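You operate a simulated robot arm through the tools that you are given. There is no shell and no other tool.

You are at the controls of a simulated robot arm. One attempt, no reset.

JOB
Put things in order on the top of the long bench. At the end: the purple cork stands on top of the clear small jar; the teal tin stands where the small yellow apple stood; the small yellow apple stands on top of the brown mug; the black small iron weight (marked "200 g") stands where the teal tin stood; the grey stone stands where the black small iron weight stood; whatever was shut is shut again. Leave all else as you found it, and nothing knocked over.

It is judged by the outcome, as a careful person would: the job done as asked, and still so three seconds after it is handed in. It fails if anything else is knocked over, pushed out of place, dropped, spilled or broken.

ROBOT AND FRAMES
A 7-joint arm with a two-finger parallel gripper, fixed in place. Base frame: the origin is at the foot of the arm, x ahead of it, y to its left, z up; the work surface is at about z = 0.86. Lengths are in m, angles in degrees, forces in N, time in s.
With the tool pointing down near the work surface it reaches from about 0.1 to 0.64 m from the base axis. Its first joint turns from -66.0 to 66.0 degrees. Payload 1.57 kg.
Tool frame: the origin (TCP) lies between the finger pads and is the grasp point; the fingertips stand 0.03 m ahead of it; z points along the fingers, y is the line along which they close. Largest opening 0.08 m; finger width 0.017, thickness 0.012; the body of the gripper, 0.04 by 0.082 m, starts 0.08 m behind the TCP.
Orientation is that of the tool frame in the base frame, as [roll, pitch, yaw] about the fixed x, y, z axes, in that order (R = Rz(yaw) Ry(pitch) Rx(roll)). With the fingers straight down and closing along the base's y, the tool's x points along the base's -x, its y along +y and its z along -z.

CONTROLS
- The arm moves only by the tool send_rows. Its argument "series" is a list of rows, each an object (a shift or turn left out is 0, a gripper value left out holds the last) with "gripper": the opening, from 0 (shut) to 1 (fully open); "xyz": the shift along the base's x, y, z in units of 150 mm (1.0 is 150 mm), a list of three; "rot": the turn, a rotation vector about the base's x, y, z in units of 45 degrees (1.0 is 45 degrees), a list of three. In form: [{"gripper": gripper, "xyz": [tx, ty, tz], "rot": [ax, ay, az]}, ...]. A call has 1 to 20 rows; each row is the pose to reach, as a shift and turn from the pose commanded when the call began. A call with a number of a shift or a turn outside -1 to 1 is refused whole. Each row takes 0.2 s and may step no farther than 0.05 m and 8.6 degrees from the row before; otherwise, or with a gripper value out of range, the whole call is refused. Where a pose cannot be reached the arm comes as near as it can. A force on the tool above 40 N (or 10 N above the force at the start of the call, whichever is more), or a blocked arm, ends the call early, and 0.2 s more pass. The fingers move at their own pace (about 0.072 m/s each) and stop on an object; they squeeze with about 36 N. The grip force told is the motor's: it shows also when the fingers shut on nothing. Time passes only in rows, and 0.2 s behind the last, so rows that repeat a pose let the fingers close. It gives the time, the measured TCP pose, the force on the tool (base axes), the opening and the grip force at its end, in the units of the frame above (readings bear some noise), with the torque about the TCP (base axes, N m) and any sound that the robot's microphone picked up, and new pictures: "views" is both (left out), scene, wrist or none.
- Cameras (640 x 400 px; columns grow to the right, rows downward): "scene" is fixed at [0.056, 0.4349, 1.419]; the picture's right is [-0.74, -0.67, 0.00], its down [-0.41, 0.46, -0.79] and it looks along [0.53, -0.59, -0.62] (base axes); focal length 214 px, centre (320, 200). "wrist" rides on the gripper at [0.072, -0.007, -0.122] in the tool frame; the picture's right is [0.09, 1.00, 0.00], its down [-0.84, 0.08, -0.54] and it looks along [-0.54, 0.05, 0.84] (tool axes); focal length 238 px, centre (320, 200). There is no depth. A picture from a camera that has moved, and an enlarged one, comes with that camera's place and axes in the base frame and with its lens.
- enlarge(camera, box): a new picture of the part [left, top, right, bottom] of that camera's present view, enlarged. It takes no simulated time.
- hand_in(): hands the job in; it is judged then, once.

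Places have to be worked out from the pictures, the camera data and where the tool is seen. Open the gripper and draw the arm clear of the work before you hand the job in, unless the task says otherwise.

The tools are called by a JSON object that holds its "api" and its "payload". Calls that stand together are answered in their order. send_rows: Moves the arm, as the interface text tells. Its arguments: {"type":"object","properties":{"series":{"type":"array","items":{"type":"object","properties":{"gripper":{"type":"number"},"xyz":{"type":"array","items":{"type":"number"}},"rot":{"type":"array","items":{"type":"number"}}}}},"views":{"type":"string","enum":["both","scene","wrist","none"]}},"required":["series"]} The other tools are called the same way: enlarge (camera, box) takes an enlarged picture of a part of a camera's view; hand_in () hands the job in.

At the start:

```text
time_s: 0.0
position: [0.3878, -0.0285, 1.1897]
ee_rot: [-179.9, 0.0, 180.0]
force: [0.0, -0.2, -0.2]
torque: [0.01, -0.03, 0.02]
width: 0.0799
grip_force: 0.1
```

scene: 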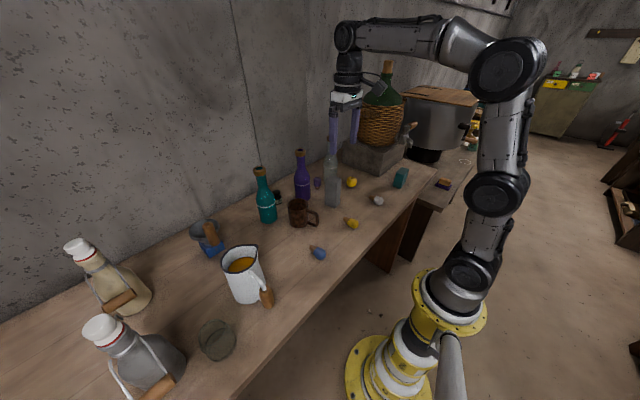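
wrist: 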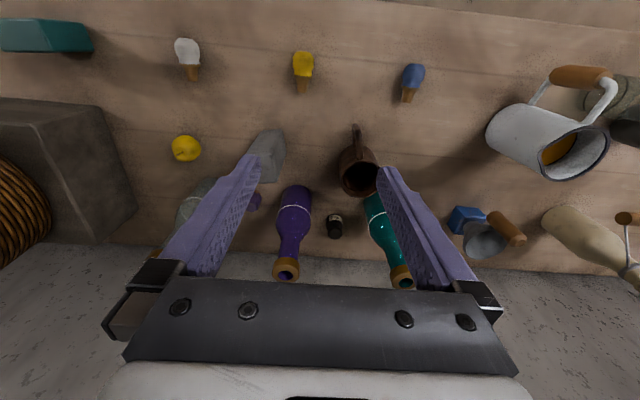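

I begin by looking closely at both views to identify the objects before moving anything.

{"api": "enlarge", "payload": {"camera": "scene", "box": [230, 130, 430, 255]}}

{"api": "enlarge", "payload": {"camera": "wrist", "box": [140, 100, 460, 300]}}

{"api": "enlarge", "payload": {"camera": "scene", "box": [60, 200, 340, 400]}}

{"api": "enlarge", "payload": {"camera": "scene", "box": [320, 50, 520, 200]}}

{"api": "enlarge", "payload": {"camera": "wrist", "box": [0, 0, 320, 200]}}

{"api": "enlarge", "payload": {"camera": "wrist", "box": [400, 40, 640, 300]}}

```text
3.20 times, centred on (330, 192) of scene
camera zoom: at [0.056, 0.4349, 1.419], right [-0.74, -0.67, 0.0], down [-0.41, 0.46, -0.79], along [0.53, -0.59, -0.62], focal length 686 px, centre (288, 224)
```

zoom: 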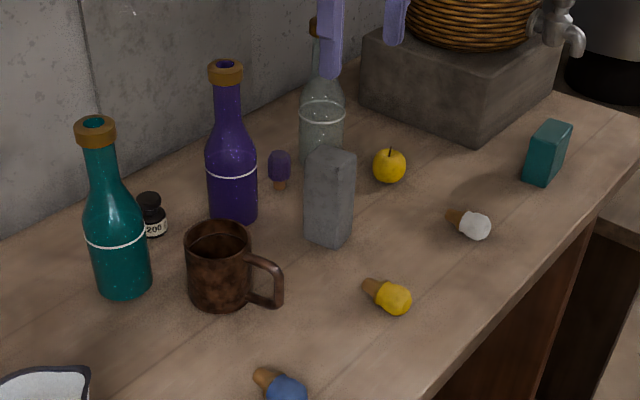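

```text
2.00 times, centred on (300, 200) of wrist
camera zoom: at [0.3147, -0.035, 1.3122], right [-0.09, 1.0, 0.0], down [0.84, 0.08, 0.54], along [0.54, 0.05, -0.84], focal length 477 px, centre (360, 200)
```

zoom: 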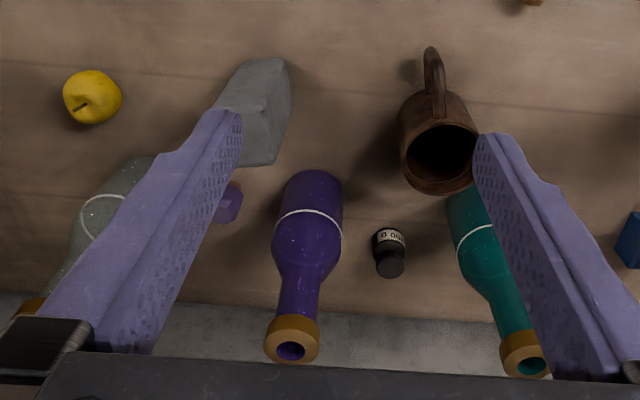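

```text
2.00 times, centred on (200, 300) of scene
camera zoom: at [0.056, 0.4349, 1.419], right [-0.74, -0.67, 0.0], down [-0.41, 0.46, -0.79], along [0.53, -0.59, -0.62], focal length 429 px, centre (560, 0)
```

zoom: 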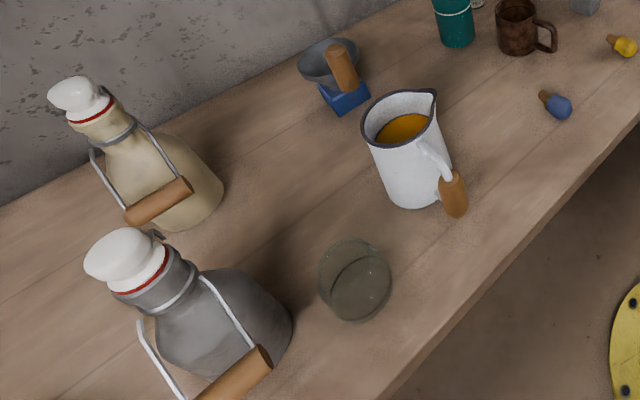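

```text
2.67 times, centred on (420, 125) of scene
camera zoom: at [0.056, 0.4349, 1.419], right [-0.74, -0.67, 0.0], down [-0.41, 0.46, -0.79], along [0.53, -0.59, -0.62], focal length 572 px, centre (53, 400)
```

zoom: 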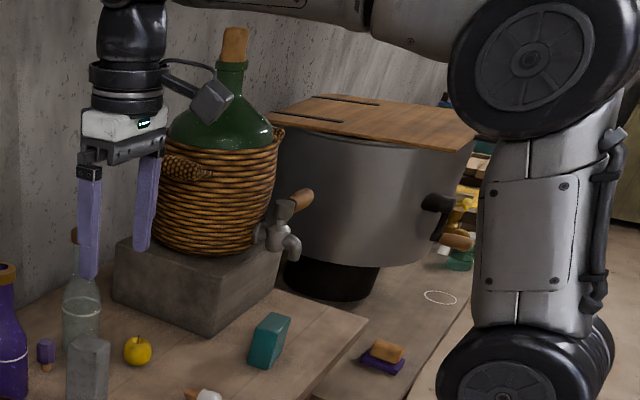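

```text
2.00 times, centred on (160, 100) of wrist
camera zoom: at [0.3147, -0.035, 1.3122], right [-0.09, 1.0, 0.0], down [0.84, 0.08, 0.54], along [0.54, 0.05, -0.84], focal length 477 px, centre (640, 400)
```

zoom: 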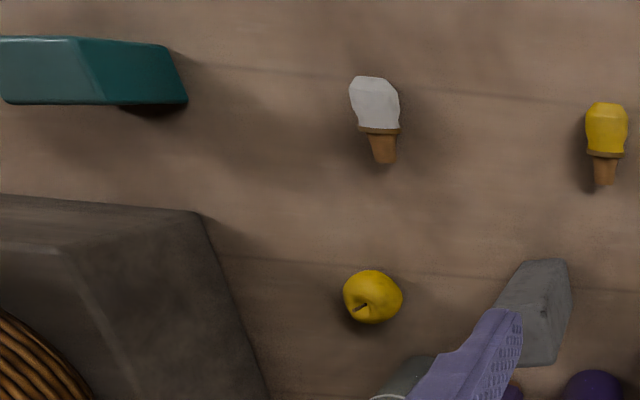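

```text
1.54 times, centred on (520, 170) of wrist
camera zoom: at [0.3147, -0.035, 1.3122], right [-0.09, 1.0, 0.0], down [0.84, 0.08, 0.54], along [0.54, 0.05, -0.84], focal length 367 px, centre (12, 246)
```

zoom: 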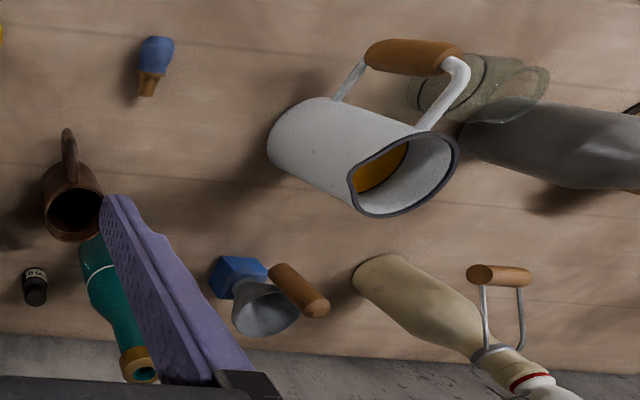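

The layout is clear: the apple is at about (0.50,-0.27), the tin near (0.34,-0.41), the weight near (0.66,0.03) and the stone near (0.48,-0.12). I'll enlarge the jar, mug, tin, weight and cork before planning.

{"api": "enlarge", "payload": {"camera": "scene", "box": [170, 300, 266, 360]}}

{"api": "enlarge", "payload": {"camera": "scene", "box": [270, 180, 334, 220]}}

{"api": "enlarge", "payload": {"camera": "wrist", "box": [540, 50, 636, 110]}}

{"api": "enlarge", "payload": {"camera": "scene", "box": [368, 160, 432, 200]}}

{"api": "enlarge", "payload": {"camera": "wrist", "box": [320, 120, 400, 250]}}

```text
6.67 times, centred on (218, 330) of scene
camera zoom: at [0.056, 0.4349, 1.419], right [-0.74, -0.67, 0.0], down [-0.41, 0.46, -0.79], along [0.53, -0.59, -0.62], focal length 1430 px, centre (1000, -667)
```

zoom: 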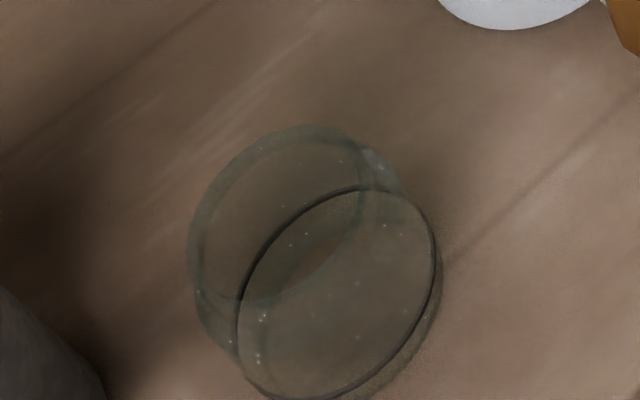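

```text
10.00 times, centred on (302, 200) of scene
camera zoom: at [0.056, 0.4349, 1.419], right [-0.74, -0.67, 0.0], down [-0.41, 0.46, -0.79], along [0.53, -0.59, -0.62], focal length 2145 px, centre (500, 200)
```

zoom: 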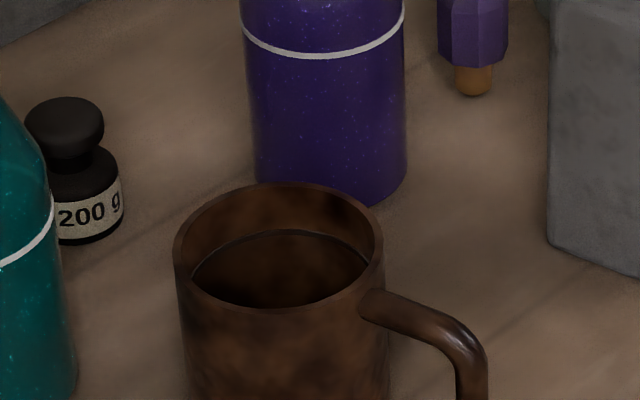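

```text
6.67 times, centred on (588, 80) of wrist
camera zoom: at [0.3147, -0.035, 1.3122], right [-0.09, 1.0, 0.0], down [0.84, 0.08, 0.54], along [0.54, 0.05, -0.84], focal length 1589 px, centre (-1467, 1000)
```

zoom: 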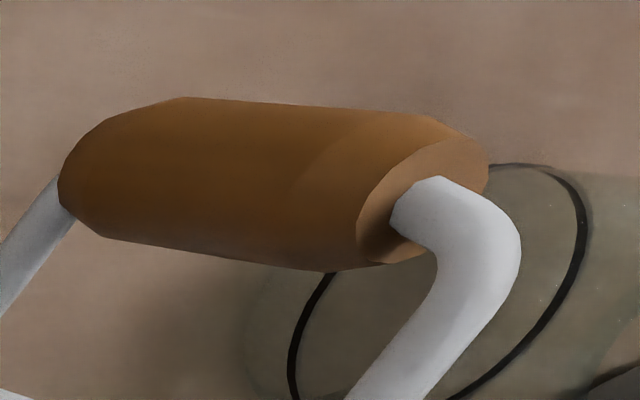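

```text
10.00 times, centred on (400, 180) of scene
camera zoom: at [0.056, 0.4349, 1.419], right [-0.74, -0.67, 0.0], down [-0.41, 0.46, -0.79], along [0.53, -0.59, -0.62], focal length 2145 px, centre (-480, 400)
```

zoom: 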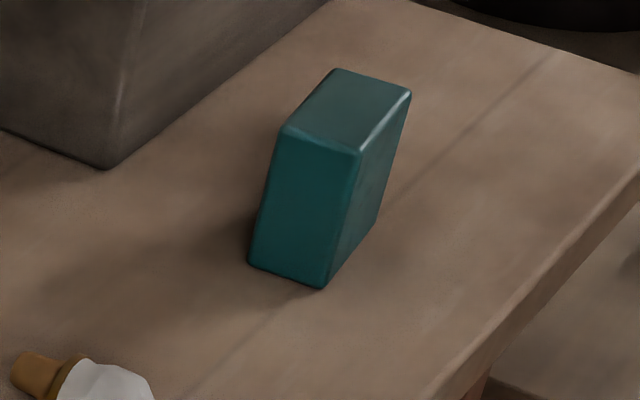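

```text
3.08 times, centred on (360, 185) of wrist
camera zoom: at [0.3147, -0.035, 1.3122], right [-0.09, 1.0, 0.0], down [0.84, 0.08, 0.54], along [0.54, 0.05, -0.84], focal length 733 px, centre (197, 246)
```

zoom: 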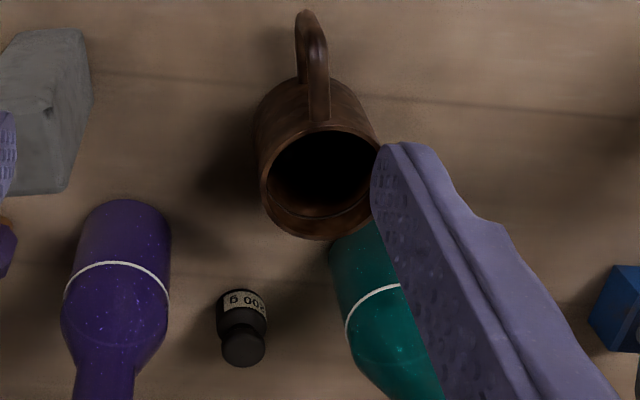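

The mug rim, 200 g weight, tin and jar are all visible; the jar looks about 6 cm tall with its top unclear. I'll move high over the bench towards +y so the wrist camera can see the jar and mug from closer.

{"api": "send_rows", "payload": {"series": [{"xyz": [-0.2, 0.33, 0], "gripper": 1}, {"xyz": [-0.4, 0.66, 0]}, {"xyz": [-0.6, 0.98, 0]}], "views": "both"}}

```text
refused: row 1 steps farther than a row can; nothing moved
```

The Euclidean step was too long, so I'll use more rows of about 45 mm each.

{"api": "send_rows", "payload": {"series": [{"xyz": [-0.15, 0.25, 0], "gripper": 1}, {"xyz": [-0.3, 0.5, 0]}, {"xyz": [-0.45, 0.75, 0]}, {"xyz": [-0.6, 1.0, 0]}], "views": "both"}}

```text
time_s: 1.0
position: [0.2961, 0.1201, 1.193]
ee_rot: [180.0, -0.1, -180.0]
force: [-0.3, 0.7, -0.3]
torque: [0.0, -0.01, -0.01]
width: 0.0802
grip_force: 0.2
camera wrist: at [0.2234, 0.1136, 1.3133], right [-0.09, 1.0, 0.0], down [0.84, 0.08, 0.54], along [0.54, 0.05, -0.84], focal length 238 px, centre (320, 200)
```

scene: 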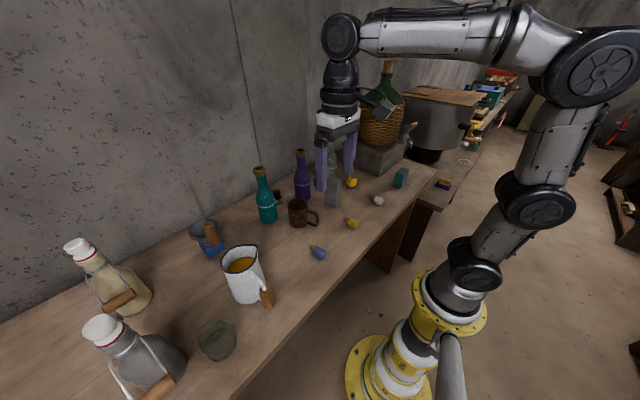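
wrist: 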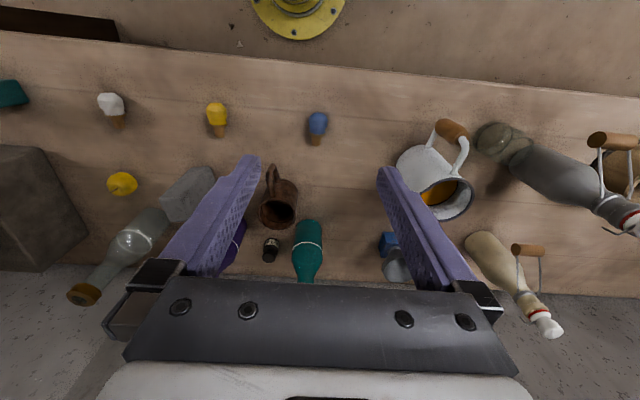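

The jar is seen at about (0.34,0.455) next to the grey swing-top bottle. I'll move on towards it at the same height.

{"api": "send_rows", "payload": {"series": [{"xyz": [0, 0.3, 0]}, {"xyz": [0, 0.6, 0]}, {"xyz": [0, 0.9, 0]}], "views": "none"}}

{"api": "send_rows", "payload": {"series": [{"xyz": [-0.1, 0.3, 0]}, {"xyz": [-0.2, 0.6, 0]}, {"xyz": [-0.3, 0.9, 0]}], "views": "both"}}

```text
time_s: 1.8
position: [0.2967, 0.2556, 1.1901]
ee_rot: [180.0, 0.1, -180.0]
force: [-0.5, 1.6, 0.5]
torque: [-0.03, -0.01, 0.01]
width: 0.0799
grip_force: 0.0
```

```text
time_s: 2.6
position: [0.2515, 0.3901, 1.1921]
ee_rot: [-180.0, 0.0, 179.9]
force: [1.0, 0.2, -0.7]
torque: [0.01, -0.01, 0.01]
width: 0.0799
grip_force: 0.0
camera wrist: at [0.1777, 0.3845, 1.3126], right [-0.09, 1.0, 0.0], down [0.84, 0.08, 0.54], along [0.54, 0.05, -0.84], focal length 238 px, centre (320, 200)
```

scene: 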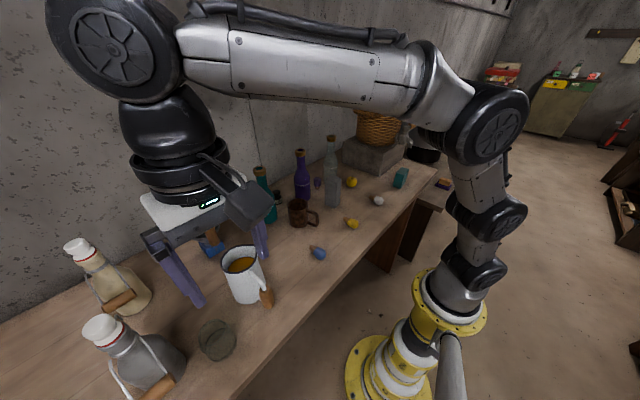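
wrist: 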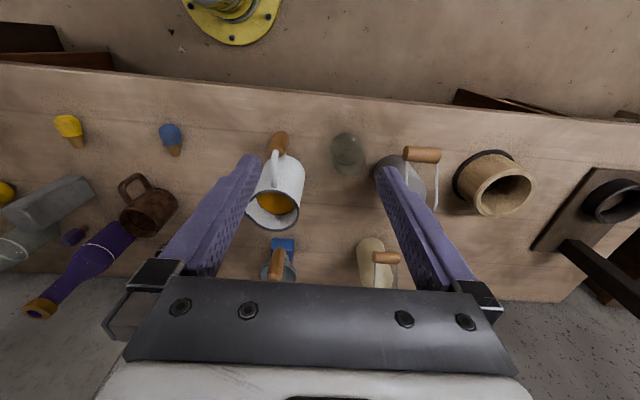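

The jar is now straight ahead of the wrist camera, so I'll enlarge it.

{"api": "enlarge", "payload": {"camera": "wrist", "box": [316, 123, 380, 183]}}

{"api": "enlarge", "payload": {"camera": "wrist", "box": [240, 110, 560, 300]}}

{"api": "enlarge", "payload": {"camera": "wrist", "box": [0, 150, 200, 275]}}

```text
6.67 times, centred on (348, 153) of wrist
camera zoom: at [0.1777, 0.3845, 1.3126], right [-0.09, 1.0, 0.0], down [0.84, 0.08, 0.54], along [0.54, 0.05, -0.84], focal length 1589 px, centre (133, 513)
```

zoom: 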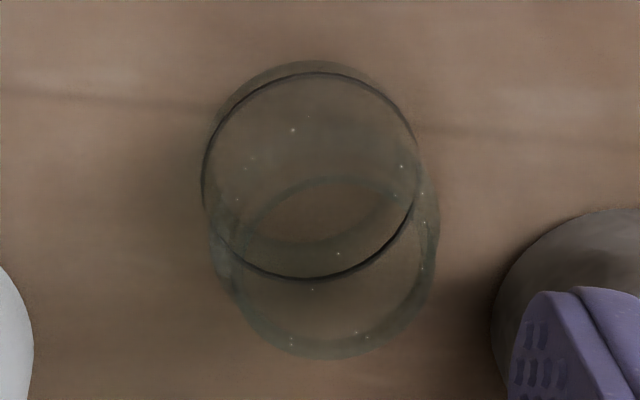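

```text
2.00 times, centred on (400, 205) of wrist
camera zoom: at [0.1777, 0.3845, 1.3126], right [-0.09, 1.0, 0.0], down [0.84, 0.08, 0.54], along [0.54, 0.05, -0.84], focal length 477 px, centre (160, 190)
```

zoom: 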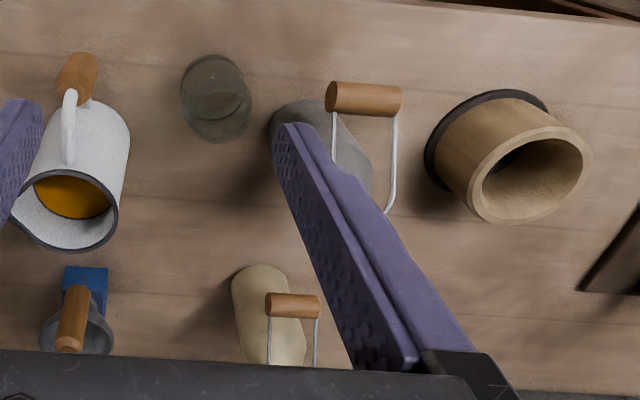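

```text
3.20 times, centred on (100, 212) of wrist
camera zoom: at [0.1777, 0.3845, 1.3126], right [-0.09, 1.0, 0.0], down [0.84, 0.08, 0.54], along [0.54, 0.05, -0.84], focal length 763 px, centre (1024, 160)
```

zoom: 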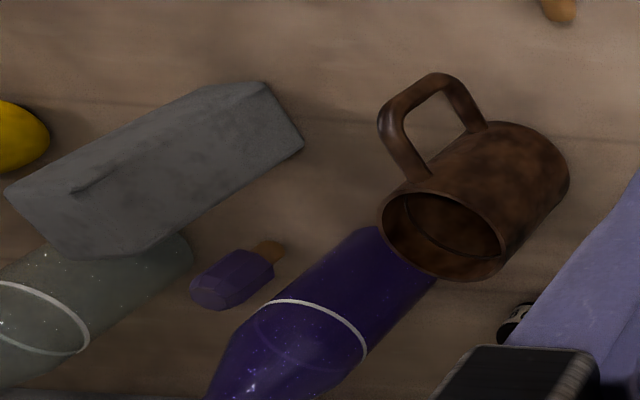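

The jar base is at (0.344,0.453), about 0.06 m across and 0.067 m tall. I need to know if its top is open or shut, so I'll lower a little to look more closely.

{"api": "send_rows", "payload": {"series": [{"xyz": [0.0, 0.12, -0.25]}, {"xyz": [0.0, 0.25, -0.5]}, {"xyz": [0.0, 0.25, -0.8]}, {"xyz": [0.0, 0.25, -0.8]}], "views": "wrist"}}

```text
time_s: 3.6
position: [0.2539, 0.4271, 1.0684]
ee_rot: [-180.0, 0.0, -180.0]
force: [0.3, -0.2, 0.6]
torque: [0.04, -0.03, 0.0]
width: 0.0801
grip_force: 0.0
camera wrist: at [0.18, 0.4213, 1.1902], right [-0.09, 1.0, 0.0], down [0.84, 0.08, 0.54], along [0.54, 0.05, -0.84], focal length 238 px, centre (320, 200)
```

wrist: 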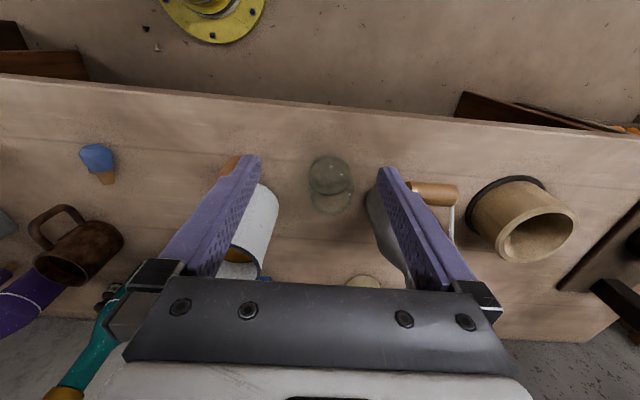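

Now I'll enlarge the jar from this lower view.

{"api": "enlarge", "payload": {"camera": "wrist", "box": [290, 145, 370, 220]}}

{"api": "enlarge", "payload": {"camera": "wrist", "box": [20, 190, 140, 300]}}

```text
5.33 times, centred on (330, 182) of wrist
camera zoom: at [0.18, 0.4213, 1.1902], right [-0.09, 1.0, 0.0], down [0.84, 0.08, 0.54], along [0.54, 0.05, -0.84], focal length 1271 px, centre (267, 293)
```

zoom: 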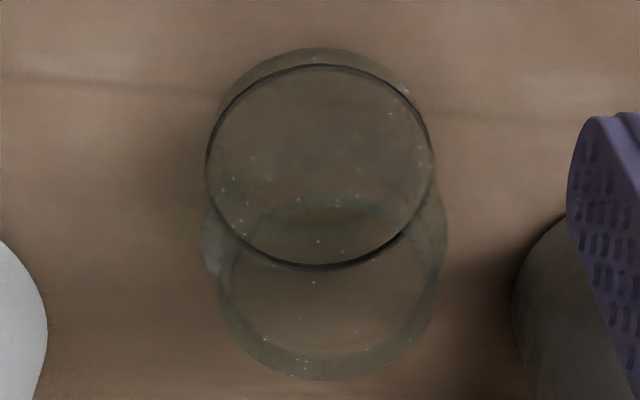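

```text
3.64 times, centred on (80, 245) of wrist
camera zoom: at [0.18, 0.4213, 1.1902], right [-0.09, 1.0, 0.0], down [0.84, 0.08, 0.54], along [0.54, 0.05, -0.84], focal length 867 px, centre (1193, 36)
```

zoom: 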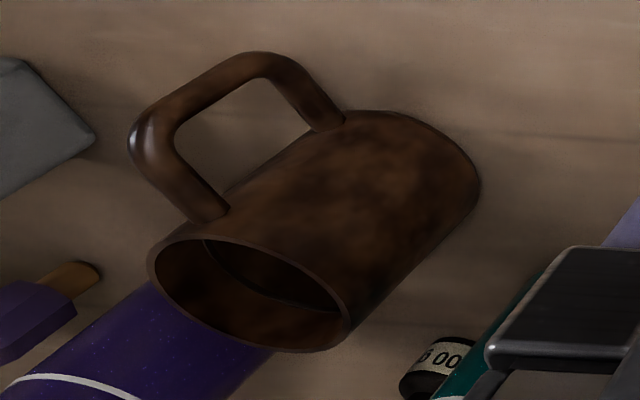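

From above I can't tell if the jar's top is open. I'll tilt the tool back about 35° at a safe distance to get a lower side view of the jar.

{"api": "send_rows", "payload": {"series": [{"xyz": [-0.08, 0, -0.05], "rot": [0, -0.16, 0]}, {"xyz": [-0.16, 0, -0.12], "rot": [0, -0.32, 0]}, {"xyz": [-0.24, 0, -0.2], "rot": [0, -0.48, 0]}, {"xyz": [-0.32, 0, -0.3], "rot": [0, -0.64, 0]}, {"xyz": [-0.38, 0, -0.4], "rot": [0, -0.8, 0]}, {"xyz": [-0.38, 0, -0.4], "rot": [0, -0.8, 0]}], "views": "wrist"}}

{"api": "enlarge", "payload": {"camera": "wrist", "box": [280, 120, 400, 240]}}

```text
time_s: 4.9
position: [0.3127, 0.3728, 1.0184]
ee_rot: [178.6, 36.7, 179.6]
force: [-3.9, 0.9, 5.6]
torque: [-0.2, -0.01, -0.13]
width: 0.0792
grip_force: 0.0
out of reach, approached as far as the arm can: row 2, 3, 4, 5, 6
stopped in row 6: the force on the tool passed its limit at 44 N (the readings are from after the stop); the commanded pose is now the measured one
camera wrist: at [0.182, 0.3646, 1.0718], right [-0.08, 1.0, -0.04], down [0.35, 0.06, 0.94], along [0.93, 0.06, -0.35], focal length 238 px, centre (320, 200)
```

wrist: 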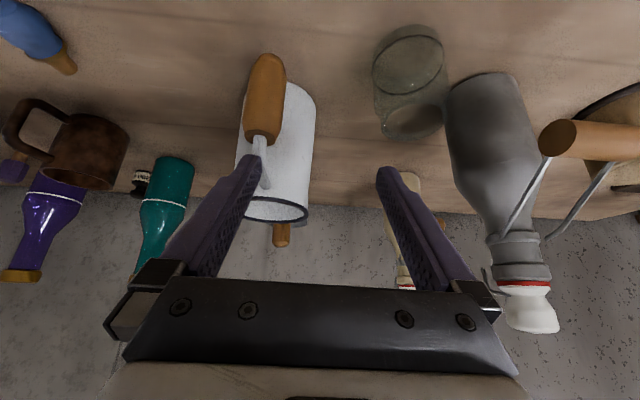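

```text
3.33 times, centred on (340, 180) of wrist
camera zoom: at [0.182, 0.3646, 1.0718], right [-0.08, 1.0, -0.04], down [0.35, 0.06, 0.94], along [0.93, 0.06, -0.35], focal length 794 px, centre (253, 267)
```

zoom: 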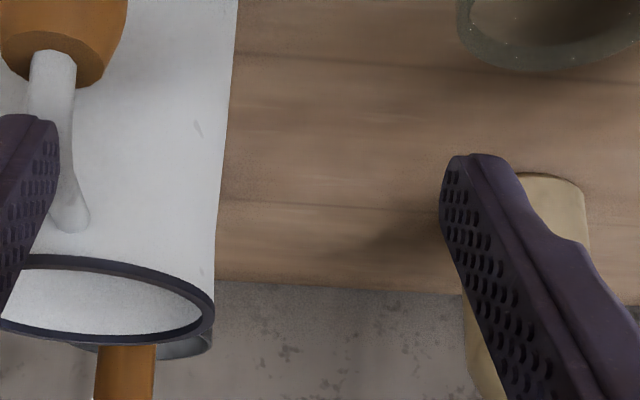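

The arm couldn't reach that tilt and drifted, and a contact stopped it near the jug. I'll check the scene right away before moving.

{"api": "enlarge", "payload": {"camera": "scene", "box": [0, 0, 640, 400]}}

{"api": "enlarge", "payload": {"camera": "scene", "box": [140, 200, 340, 380]}}

{"api": "enlarge", "payload": {"camera": "wrist", "box": [200, 40, 440, 240]}}

```text
1.00 times, centred on (320, 200) of scene (not enlarged: the box is as wide or as high as the picture)
camera zoom: at [0.0559, 0.4349, 1.419], right [-0.74, -0.67, 0.0], down [-0.41, 0.46, -0.79], along [0.53, -0.59, -0.62], focal length 214 px, centre (320, 200)
```

zoom: 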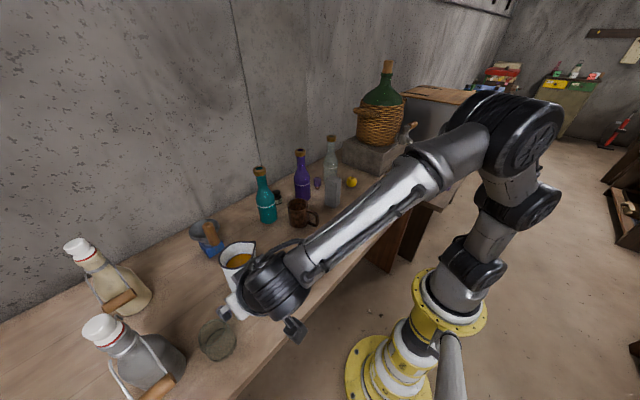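

```text
2.22 times, centred on (240, 290) of scene
camera zoom: at [0.0559, 0.4349, 1.419], right [-0.74, -0.67, 0.0], down [-0.41, 0.46, -0.79], along [0.53, -0.59, -0.62], focal length 477 px, centre (498, 0)
```

zoom: 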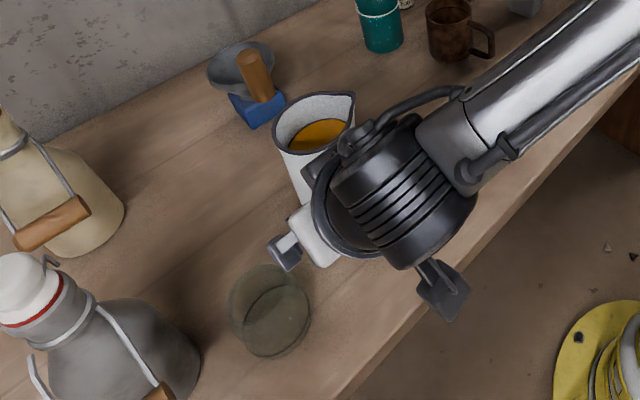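

```text
2.00 times, centred on (320, 140) of wrist
camera zoom: at [0.182, 0.3646, 1.0718], right [-0.08, 1.0, -0.04], down [0.35, 0.06, 0.94], along [0.93, 0.06, -0.35], focal length 477 px, centre (320, 320)
```

zoom: 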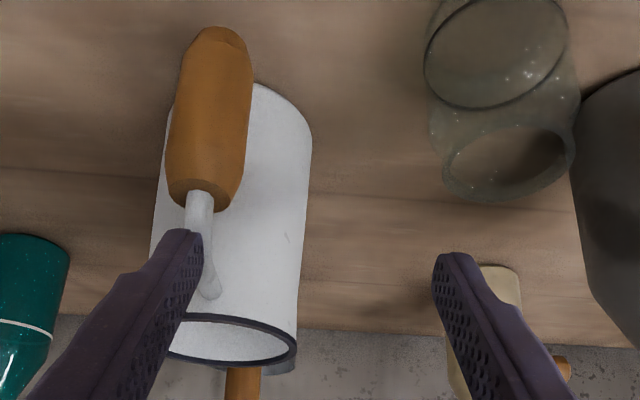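

The left fingertip has come down on the jug's handle top. I'll back off very gently, straight up in small steps, and watch the force and the scene.

{"api": "send_rows", "payload": {"series": [{"xyz": [-0.015, 0.0, 0.025]}, {"xyz": [-0.03, 0.0, 0.05]}, {"xyz": [-0.045, 0.0, 0.08]}], "views": "both"}}

{"api": "enlarge", "payload": {"camera": "wrist", "box": [200, 40, 440, 240]}}

{"api": "enlarge", "payload": {"camera": "scene", "box": [140, 200, 340, 380]}}

```text
time_s: 5.7
position: [0.3122, 0.3675, 1.0286]
ee_rot: [178.8, 36.6, 179.7]
force: [0.0, 0.3, 0.9]
torque: [0.0, 0.0, 0.0]
width: 0.08
grip_force: 0.1
out of reach, approached as far as the arm can: row 2, 3
camera wrist: at [0.1815, 0.3599, 1.0834], right [-0.08, 1.0, -0.04], down [0.35, 0.06, 0.94], along [0.93, 0.06, -0.35], focal length 238 px, centre (320, 200)
```

scene: 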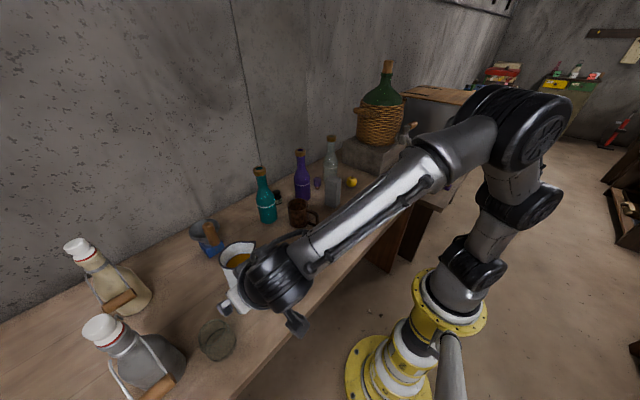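
wrist: 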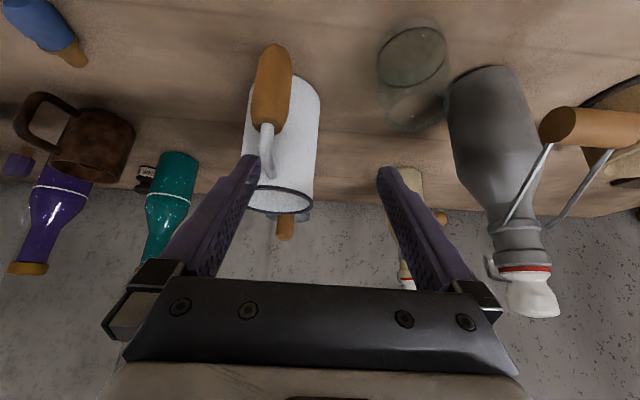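

```text
2.00 times, centred on (320, 140) of wrist
camera zoom: at [0.1815, 0.3599, 1.0834], right [-0.08, 1.0, -0.04], down [0.35, 0.06, 0.94], along [0.93, 0.06, -0.35], focal length 477 px, centre (320, 320)
```

zoom: 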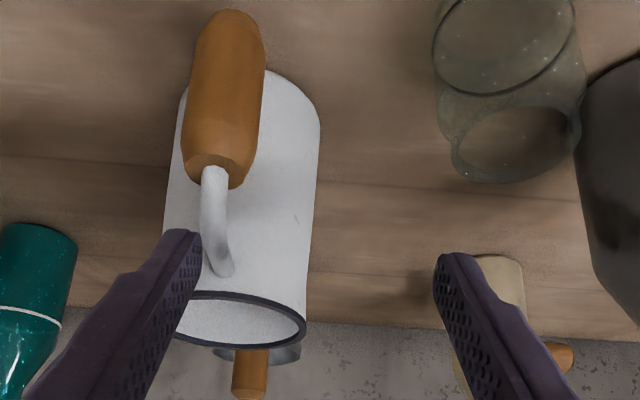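

```text
2.22 times, centred on (240, 290) of scene
camera zoom: at [0.056, 0.4349, 1.419], right [-0.74, -0.67, 0.0], down [-0.41, 0.46, -0.79], along [0.53, -0.59, -0.62], focal length 477 px, centre (498, 0)
```

zoom: 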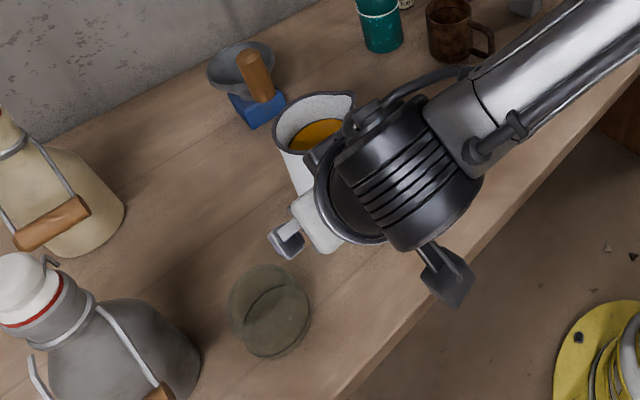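

The force is gone, and the jug still stands upright. I'll untilt the tool while rising, keeping away from the handle.

{"api": "send_rows", "payload": {"series": [{"xyz": [0, 0.0, 0.13], "rot": [0, 0.14, 0]}, {"xyz": [-0.02, 0.0, 0.3], "rot": [0, 0.29, 0]}, {"xyz": [-0.06, 0.05, 0.48], "rot": [0, 0.45, 0]}, {"xyz": [-0.1, 0.1, 0.65], "rot": [0, 0.61, 0]}, {"xyz": [-0.15, 0.15, 0.8], "rot": [0, 0.77, 0]}, {"xyz": [-0.2, 0.15, 0.95], "rot": [0, 0.815, 0]}, {"xyz": [-0.2, 0.15, 0.95], "rot": [0, 0.815, 0]}], "views": "both"}}

{"api": "enlarge", "payload": {"camera": "scene", "box": [60, 200, 340, 400]}}

```text
time_s: 7.3
position: [0.2848, 0.3904, 1.1698]
ee_rot: [179.0, -0.1, 179.9]
force: [-0.1, 0.2, 0.3]
torque: [0.04, 0.0, 0.0]
width: 0.08
grip_force: 0.1
camera wrist: at [0.212, 0.3828, 1.2911], right [-0.09, 1.0, 0.02], down [0.84, 0.06, 0.54], along [0.54, 0.06, -0.84], focal length 238 px, centre (320, 200)
```

scene: 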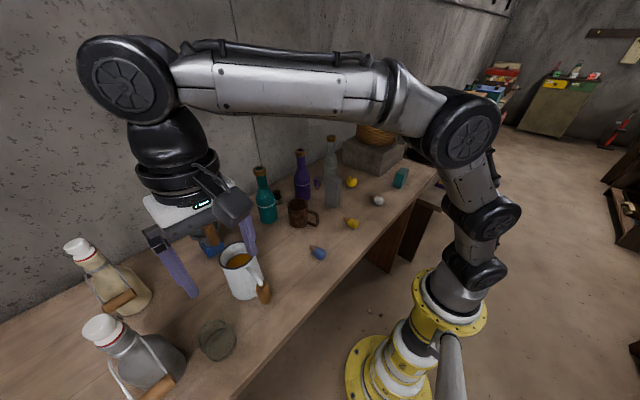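
wrist: 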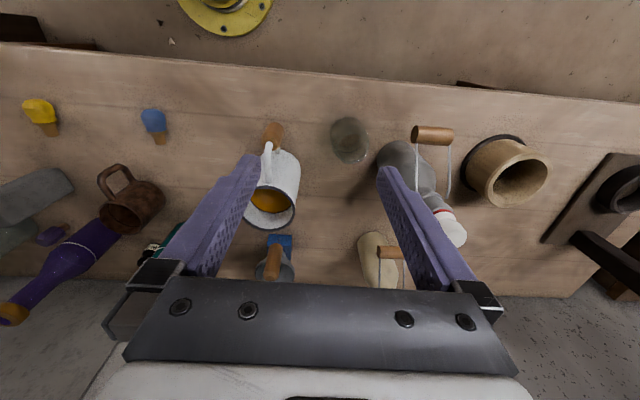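

```text
2.00 times, centred on (200, 300) of scene
camera zoom: at [0.056, 0.4349, 1.419], right [-0.74, -0.67, 0.0], down [-0.41, 0.46, -0.79], along [0.53, -0.59, -0.62], focal length 429 px, centre (560, 0)
```

zoom: 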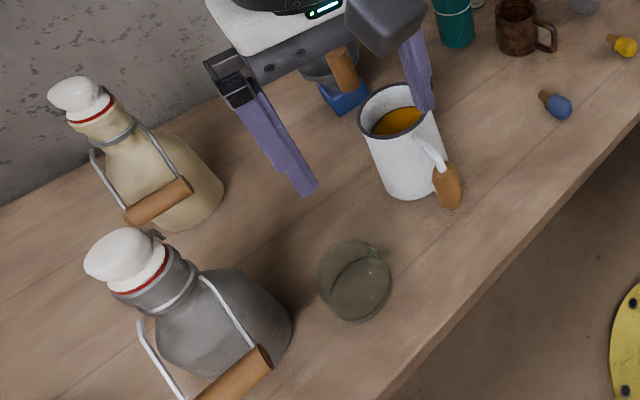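

The jug stands upright but looks shifted by 1–2 cm. I'll take the same enlargements as at the start to measure the shift exactly, so I can put it back.

{"api": "enlarge", "payload": {"camera": "scene", "box": [170, 300, 266, 360]}}

{"api": "enlarge", "payload": {"camera": "scene", "box": [210, 235, 290, 315]}}

{"api": "enlarge", "payload": {"camera": "wrist", "box": [220, 100, 380, 200]}}

```text
6.67 times, centred on (218, 330) of scene
camera zoom: at [0.056, 0.4349, 1.419], right [-0.74, -0.67, 0.0], down [-0.41, 0.46, -0.79], along [0.53, -0.59, -0.62], focal length 1430 px, centre (1000, -667)
```

zoom: 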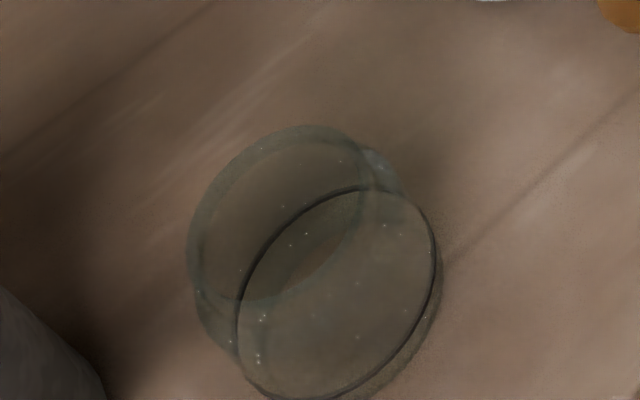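

```text
5.00 times, centred on (250, 275) of scene
camera zoom: at [0.056, 0.4349, 1.419], right [-0.74, -0.67, 0.0], down [-0.41, 0.46, -0.79], along [0.53, -0.59, -0.62], focal length 1072 px, centre (670, -175)
```

zoom: 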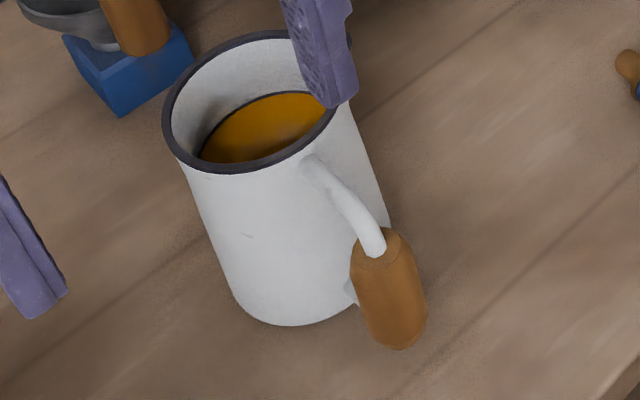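

```text
4.00 times, centred on (300, 150) of wrist
camera zoom: at [0.212, 0.3828, 1.2911], right [-0.09, 1.0, 0.02], down [0.84, 0.06, 0.54], along [0.54, 0.06, -0.84], focal length 953 px, centre (400, 400)
```

zoom: 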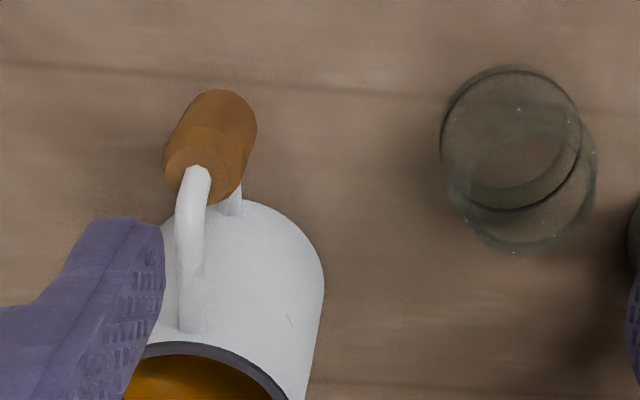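

The jug moved about 14 mm in +x: its base went from (0.379,0.358) to (0.394,0.357), and its handle grip is now at about (0.328,0.327), z 0.90–0.976. I'll put it back by lightly gripping the wooden grip and sliding it back, starting from above the grip.

{"api": "send_rows", "payload": {"series": [{"xyz": [0.1, -0.14, -0.1], "rot": [-0.01, 0, 0]}, {"xyz": [0.2, -0.28, -0.2], "rot": [-0.022, 0, 0]}, {"xyz": [0.288, -0.42, -0.35], "rot": [-0.022, 0, 0]}, {"xyz": [0.288, -0.423, -0.465], "rot": [-0.022, 0, 0]}, {"xyz": [0.288, -0.423, -0.465], "rot": [-0.022, 0, 0]}], "views": "both"}}

```text
time_s: 8.5
position: [0.3277, 0.326, 1.1048]
ee_rot: [179.9, 0.0, 179.7]
force: [-0.1, 0.1, -0.5]
torque: [0.01, 0.0, -0.01]
width: 0.08
grip_force: 0.1
camera wrist: at [0.2562, 0.3193, 1.2254], right [-0.09, 1.0, 0.0], down [0.84, 0.07, 0.54], along [0.54, 0.05, -0.84], focal length 238 px, centre (320, 200)
```

scene: 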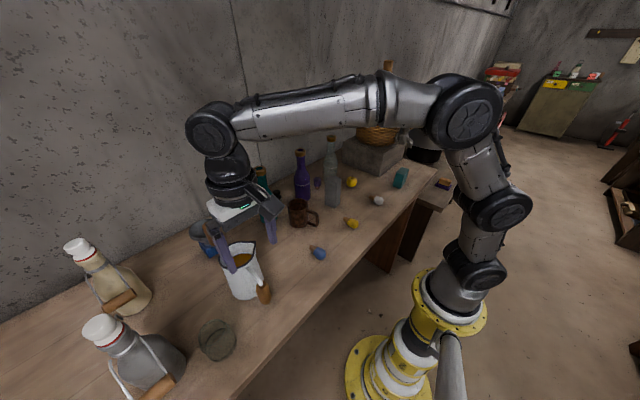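
wrist: 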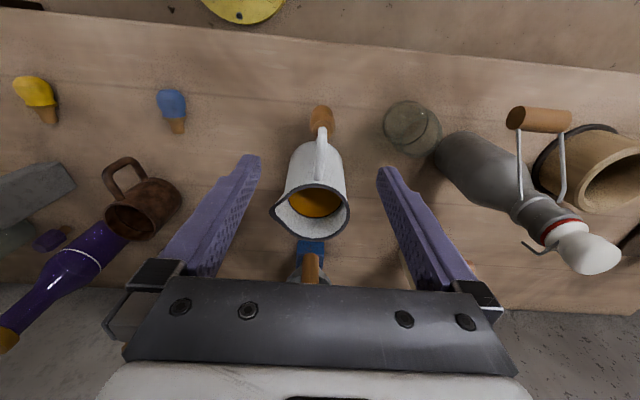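

The wrist view shows the grip between the fingers, so I'll enlarge it to check its y alignment.

{"api": "enlarge", "payload": {"camera": "wrist", "box": [272, 90, 368, 150]}}

```text
6.67 times, centred on (320, 120) of wrist
camera zoom: at [0.2562, 0.3193, 1.2254], right [-0.09, 1.0, 0.0], down [0.84, 0.07, 0.54], along [0.54, 0.05, -0.84], focal length 1589 px, centre (320, 733)
```

zoom: 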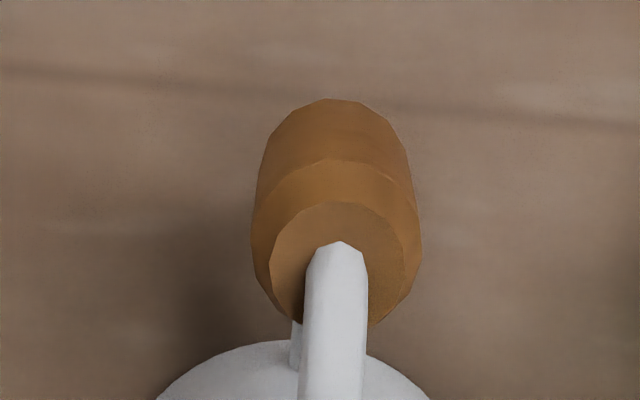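

The grip's axis is at about (0.3285,0.329), 28 mm thick. I'll shift y by +3 mm and descend with open fingers around it.

{"api": "send_rows", "payload": {"series": [{"xyz": [0.004, 0.02, -0.2]}, {"xyz": [0.004, 0.02, -0.4]}, {"xyz": [0.004, 0.02, -0.6]}, {"xyz": [0.004, 0.02, -0.8]}, {"xyz": [0.004, 0.02, -0.95]}, {"xyz": [0.004, 0.02, -0.95]}], "views": "both"}}

```text
time_s: 9.9
position: [0.3246, 0.3295, 0.9613]
ee_rot: [-180.0, 0.0, 179.7]
force: [0.1, -0.1, 0.0]
torque: [0.0, -0.01, 0.03]
width: 0.08
grip_force: 0.0
camera wrist: at [0.253, 0.3244, 1.0821], right [-0.09, 1.0, 0.0], down [0.84, 0.07, 0.54], along [0.54, 0.05, -0.84], focal length 238 px, centre (320, 200)
```

scene: 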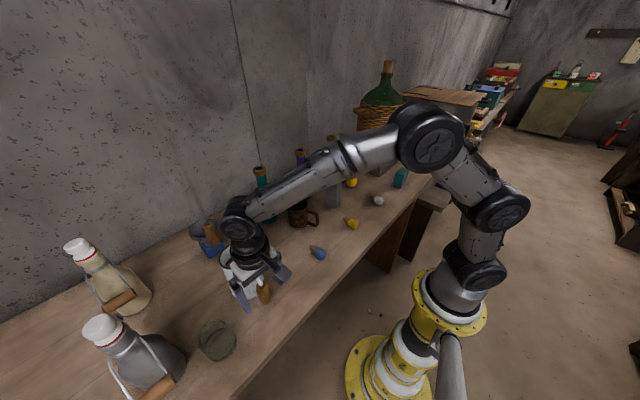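
wrist: 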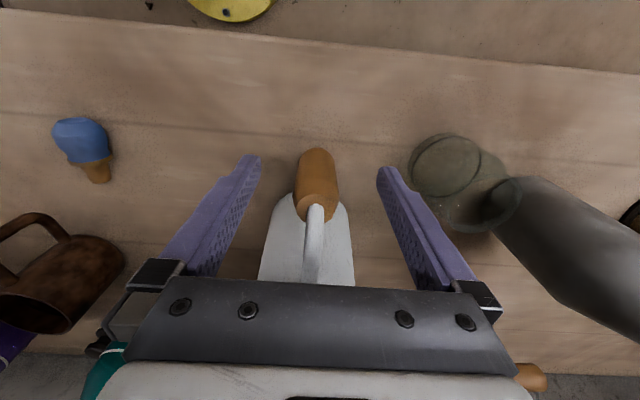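

The grip is centred between the fingers. I'll close on it and check the readings before sliding.

{"api": "send_rows", "payload": {"series": [{"gripper": 0.5}, {"gripper": 0.3}, {"gripper": 0.25}, {"gripper": 0.25}], "views": "both"}}

{"api": "enlarge", "payload": {"camera": "scene", "box": [170, 300, 266, 360]}}

```text
time_s: 10.9
position: [0.3254, 0.3308, 0.9614]
ee_rot: [-180.0, 0.1, 179.7]
force: [-1.1, -2.0, 1.5]
torque: [-0.1, -0.02, -0.13]
width: 0.0263
grip_force: 35.9
camera wrist: at [0.253, 0.3243, 1.0824], right [-0.09, 1.0, 0.0], down [0.84, 0.07, 0.54], along [0.54, 0.05, -0.84], focal length 238 px, centre (320, 200)
```

scene: 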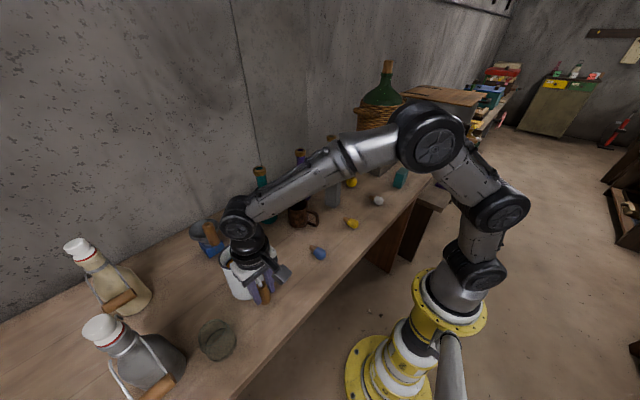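
wrist: 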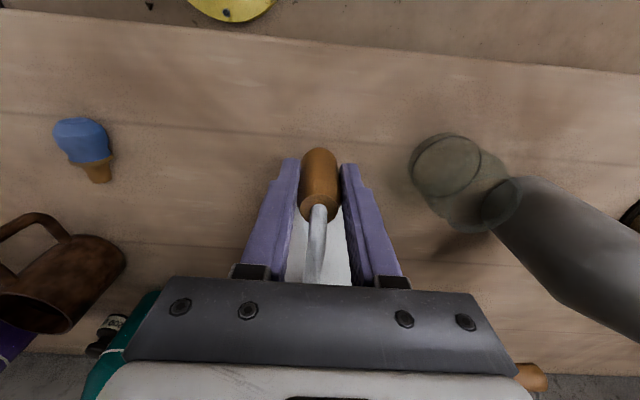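

```text
6.67 times, centred on (218, 330) of scene
camera zoom: at [0.056, 0.4349, 1.419], right [-0.74, -0.67, 0.0], down [-0.41, 0.46, -0.79], along [0.53, -0.59, -0.62], focal length 1430 px, centre (1000, -667)
```

zoom: 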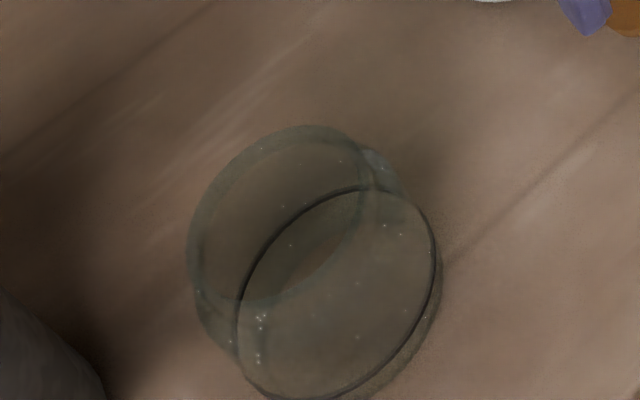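

I have a firm hold (opening 26 mm), and the jug hasn't tipped. I'll slide it slowly back about 14 mm in −x and compare it with the original enlargement.

{"api": "send_rows", "payload": {"series": [{"xyz": [-0.02, 0, 0]}, {"xyz": [-0.04, 0, 0]}, {"xyz": [-0.06, 0, 0]}, {"xyz": [-0.08, 0, 0]}, {"xyz": [-0.093, 0, 0]}, {"xyz": [-0.093, 0, 0]}], "views": "scene"}}

{"api": "enlarge", "payload": {"camera": "scene", "box": [170, 300, 266, 360]}}

```text
time_s: 12.3
position: [0.3128, 0.3305, 0.961]
ee_rot: [179.8, 0.1, 179.7]
force: [6.5, 0.1, 13.2]
torque: [-0.18, -1.21, -0.01]
width: 0.0266
grip_force: 35.9
```

scene: 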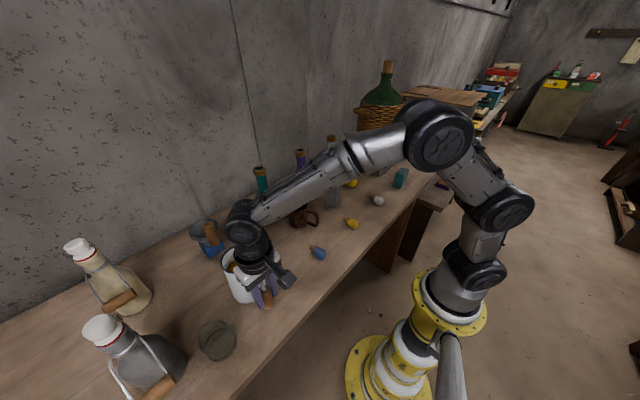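

```text
6.67 times, centred on (218, 330) of scene
camera zoom: at [0.056, 0.4348, 1.4191], right [-0.74, -0.67, 0.0], down [-0.41, 0.46, -0.79], along [0.53, -0.59, -0.62], focal length 1430 px, centre (1000, -667)
```

zoom: 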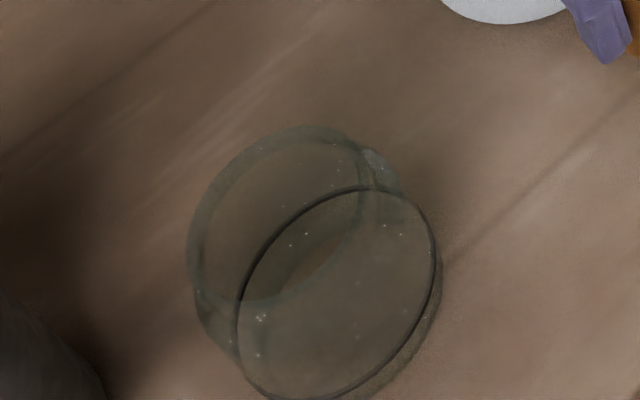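

It moved 12.6 mm, and comparing with the original outline about 3 mm remain. I'll slide 3 mm more.

{"api": "send_rows", "payload": {"series": [{"xyz": [-0.01, 0, 0]}, {"xyz": [-0.02, 0, 0]}, {"xyz": [-0.02, 0, 0]}], "views": "none"}}

{"api": "enlarge", "payload": {"camera": "scene", "box": [170, 300, 266, 360]}}

```text
time_s: 13.1
position: [0.3109, 0.3321, 0.9598]
ee_rot: [180.0, 0.0, 179.8]
force: [6.1, 1.9, 10.3]
torque: [0.03, -1.06, 0.11]
width: 0.0265
grip_force: 35.9
```

```text
6.67 times, centred on (218, 330) of scene
camera zoom: at [0.0561, 0.4348, 1.419], right [-0.74, -0.67, 0.0], down [-0.41, 0.46, -0.79], along [0.53, -0.59, -0.62], focal length 1430 px, centre (1000, -667)
```

zoom: 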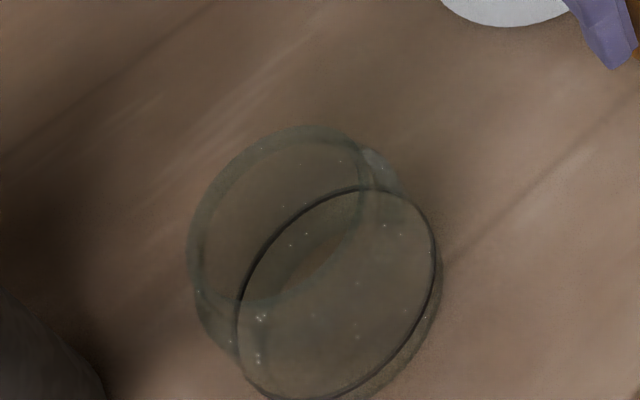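

The outline now matches the original to within about 1 mm. I'll open the fingers to release the jug and compare again.

{"api": "send_rows", "payload": {"series": [{"gripper": 0.4}, {"gripper": 0.6}, {"gripper": 1}, {"gripper": 1}, {"gripper": 1}], "views": "wrist"}}

{"api": "enlarge", "payload": {"camera": "scene", "box": [170, 300, 266, 360]}}

```text
time_s: 14.3
position: [0.3112, 0.3299, 0.9595]
ee_rot: [-180.0, -0.1, 179.7]
force: [-0.1, -0.3, -0.5]
torque: [-0.01, -0.02, 0.0]
width: 0.08
grip_force: 0.1
camera wrist: at [0.2383, 0.3246, 1.0806], right [-0.09, 1.0, 0.0], down [0.84, 0.07, 0.54], along [0.54, 0.05, -0.84], focal length 238 px, centre (320, 200)
```

wrist: 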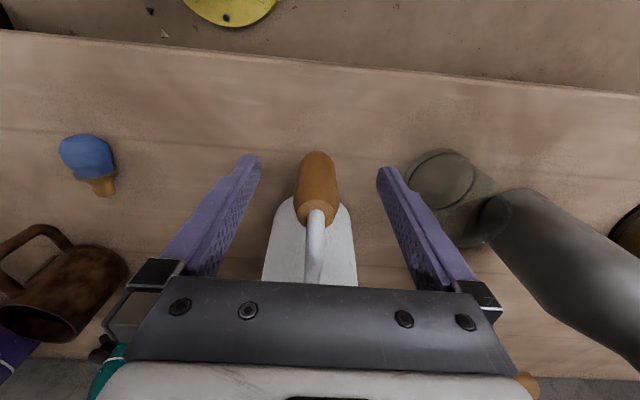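

```text
6.67 times, centred on (218, 330) of scene
camera zoom: at [0.056, 0.4349, 1.419], right [-0.74, -0.67, 0.0], down [-0.41, 0.46, -0.79], along [0.53, -0.59, -0.62], focal length 1430 px, centre (1000, -667)
```

zoom: 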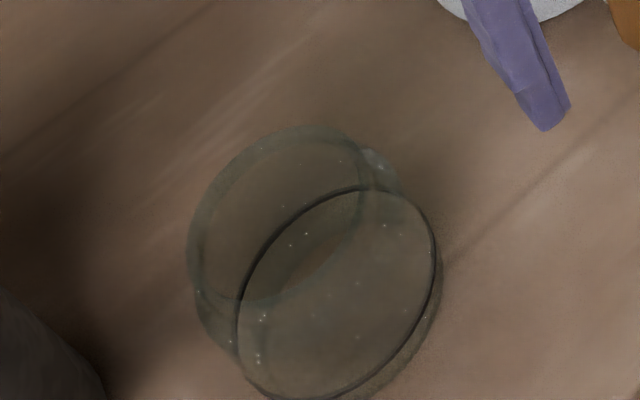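

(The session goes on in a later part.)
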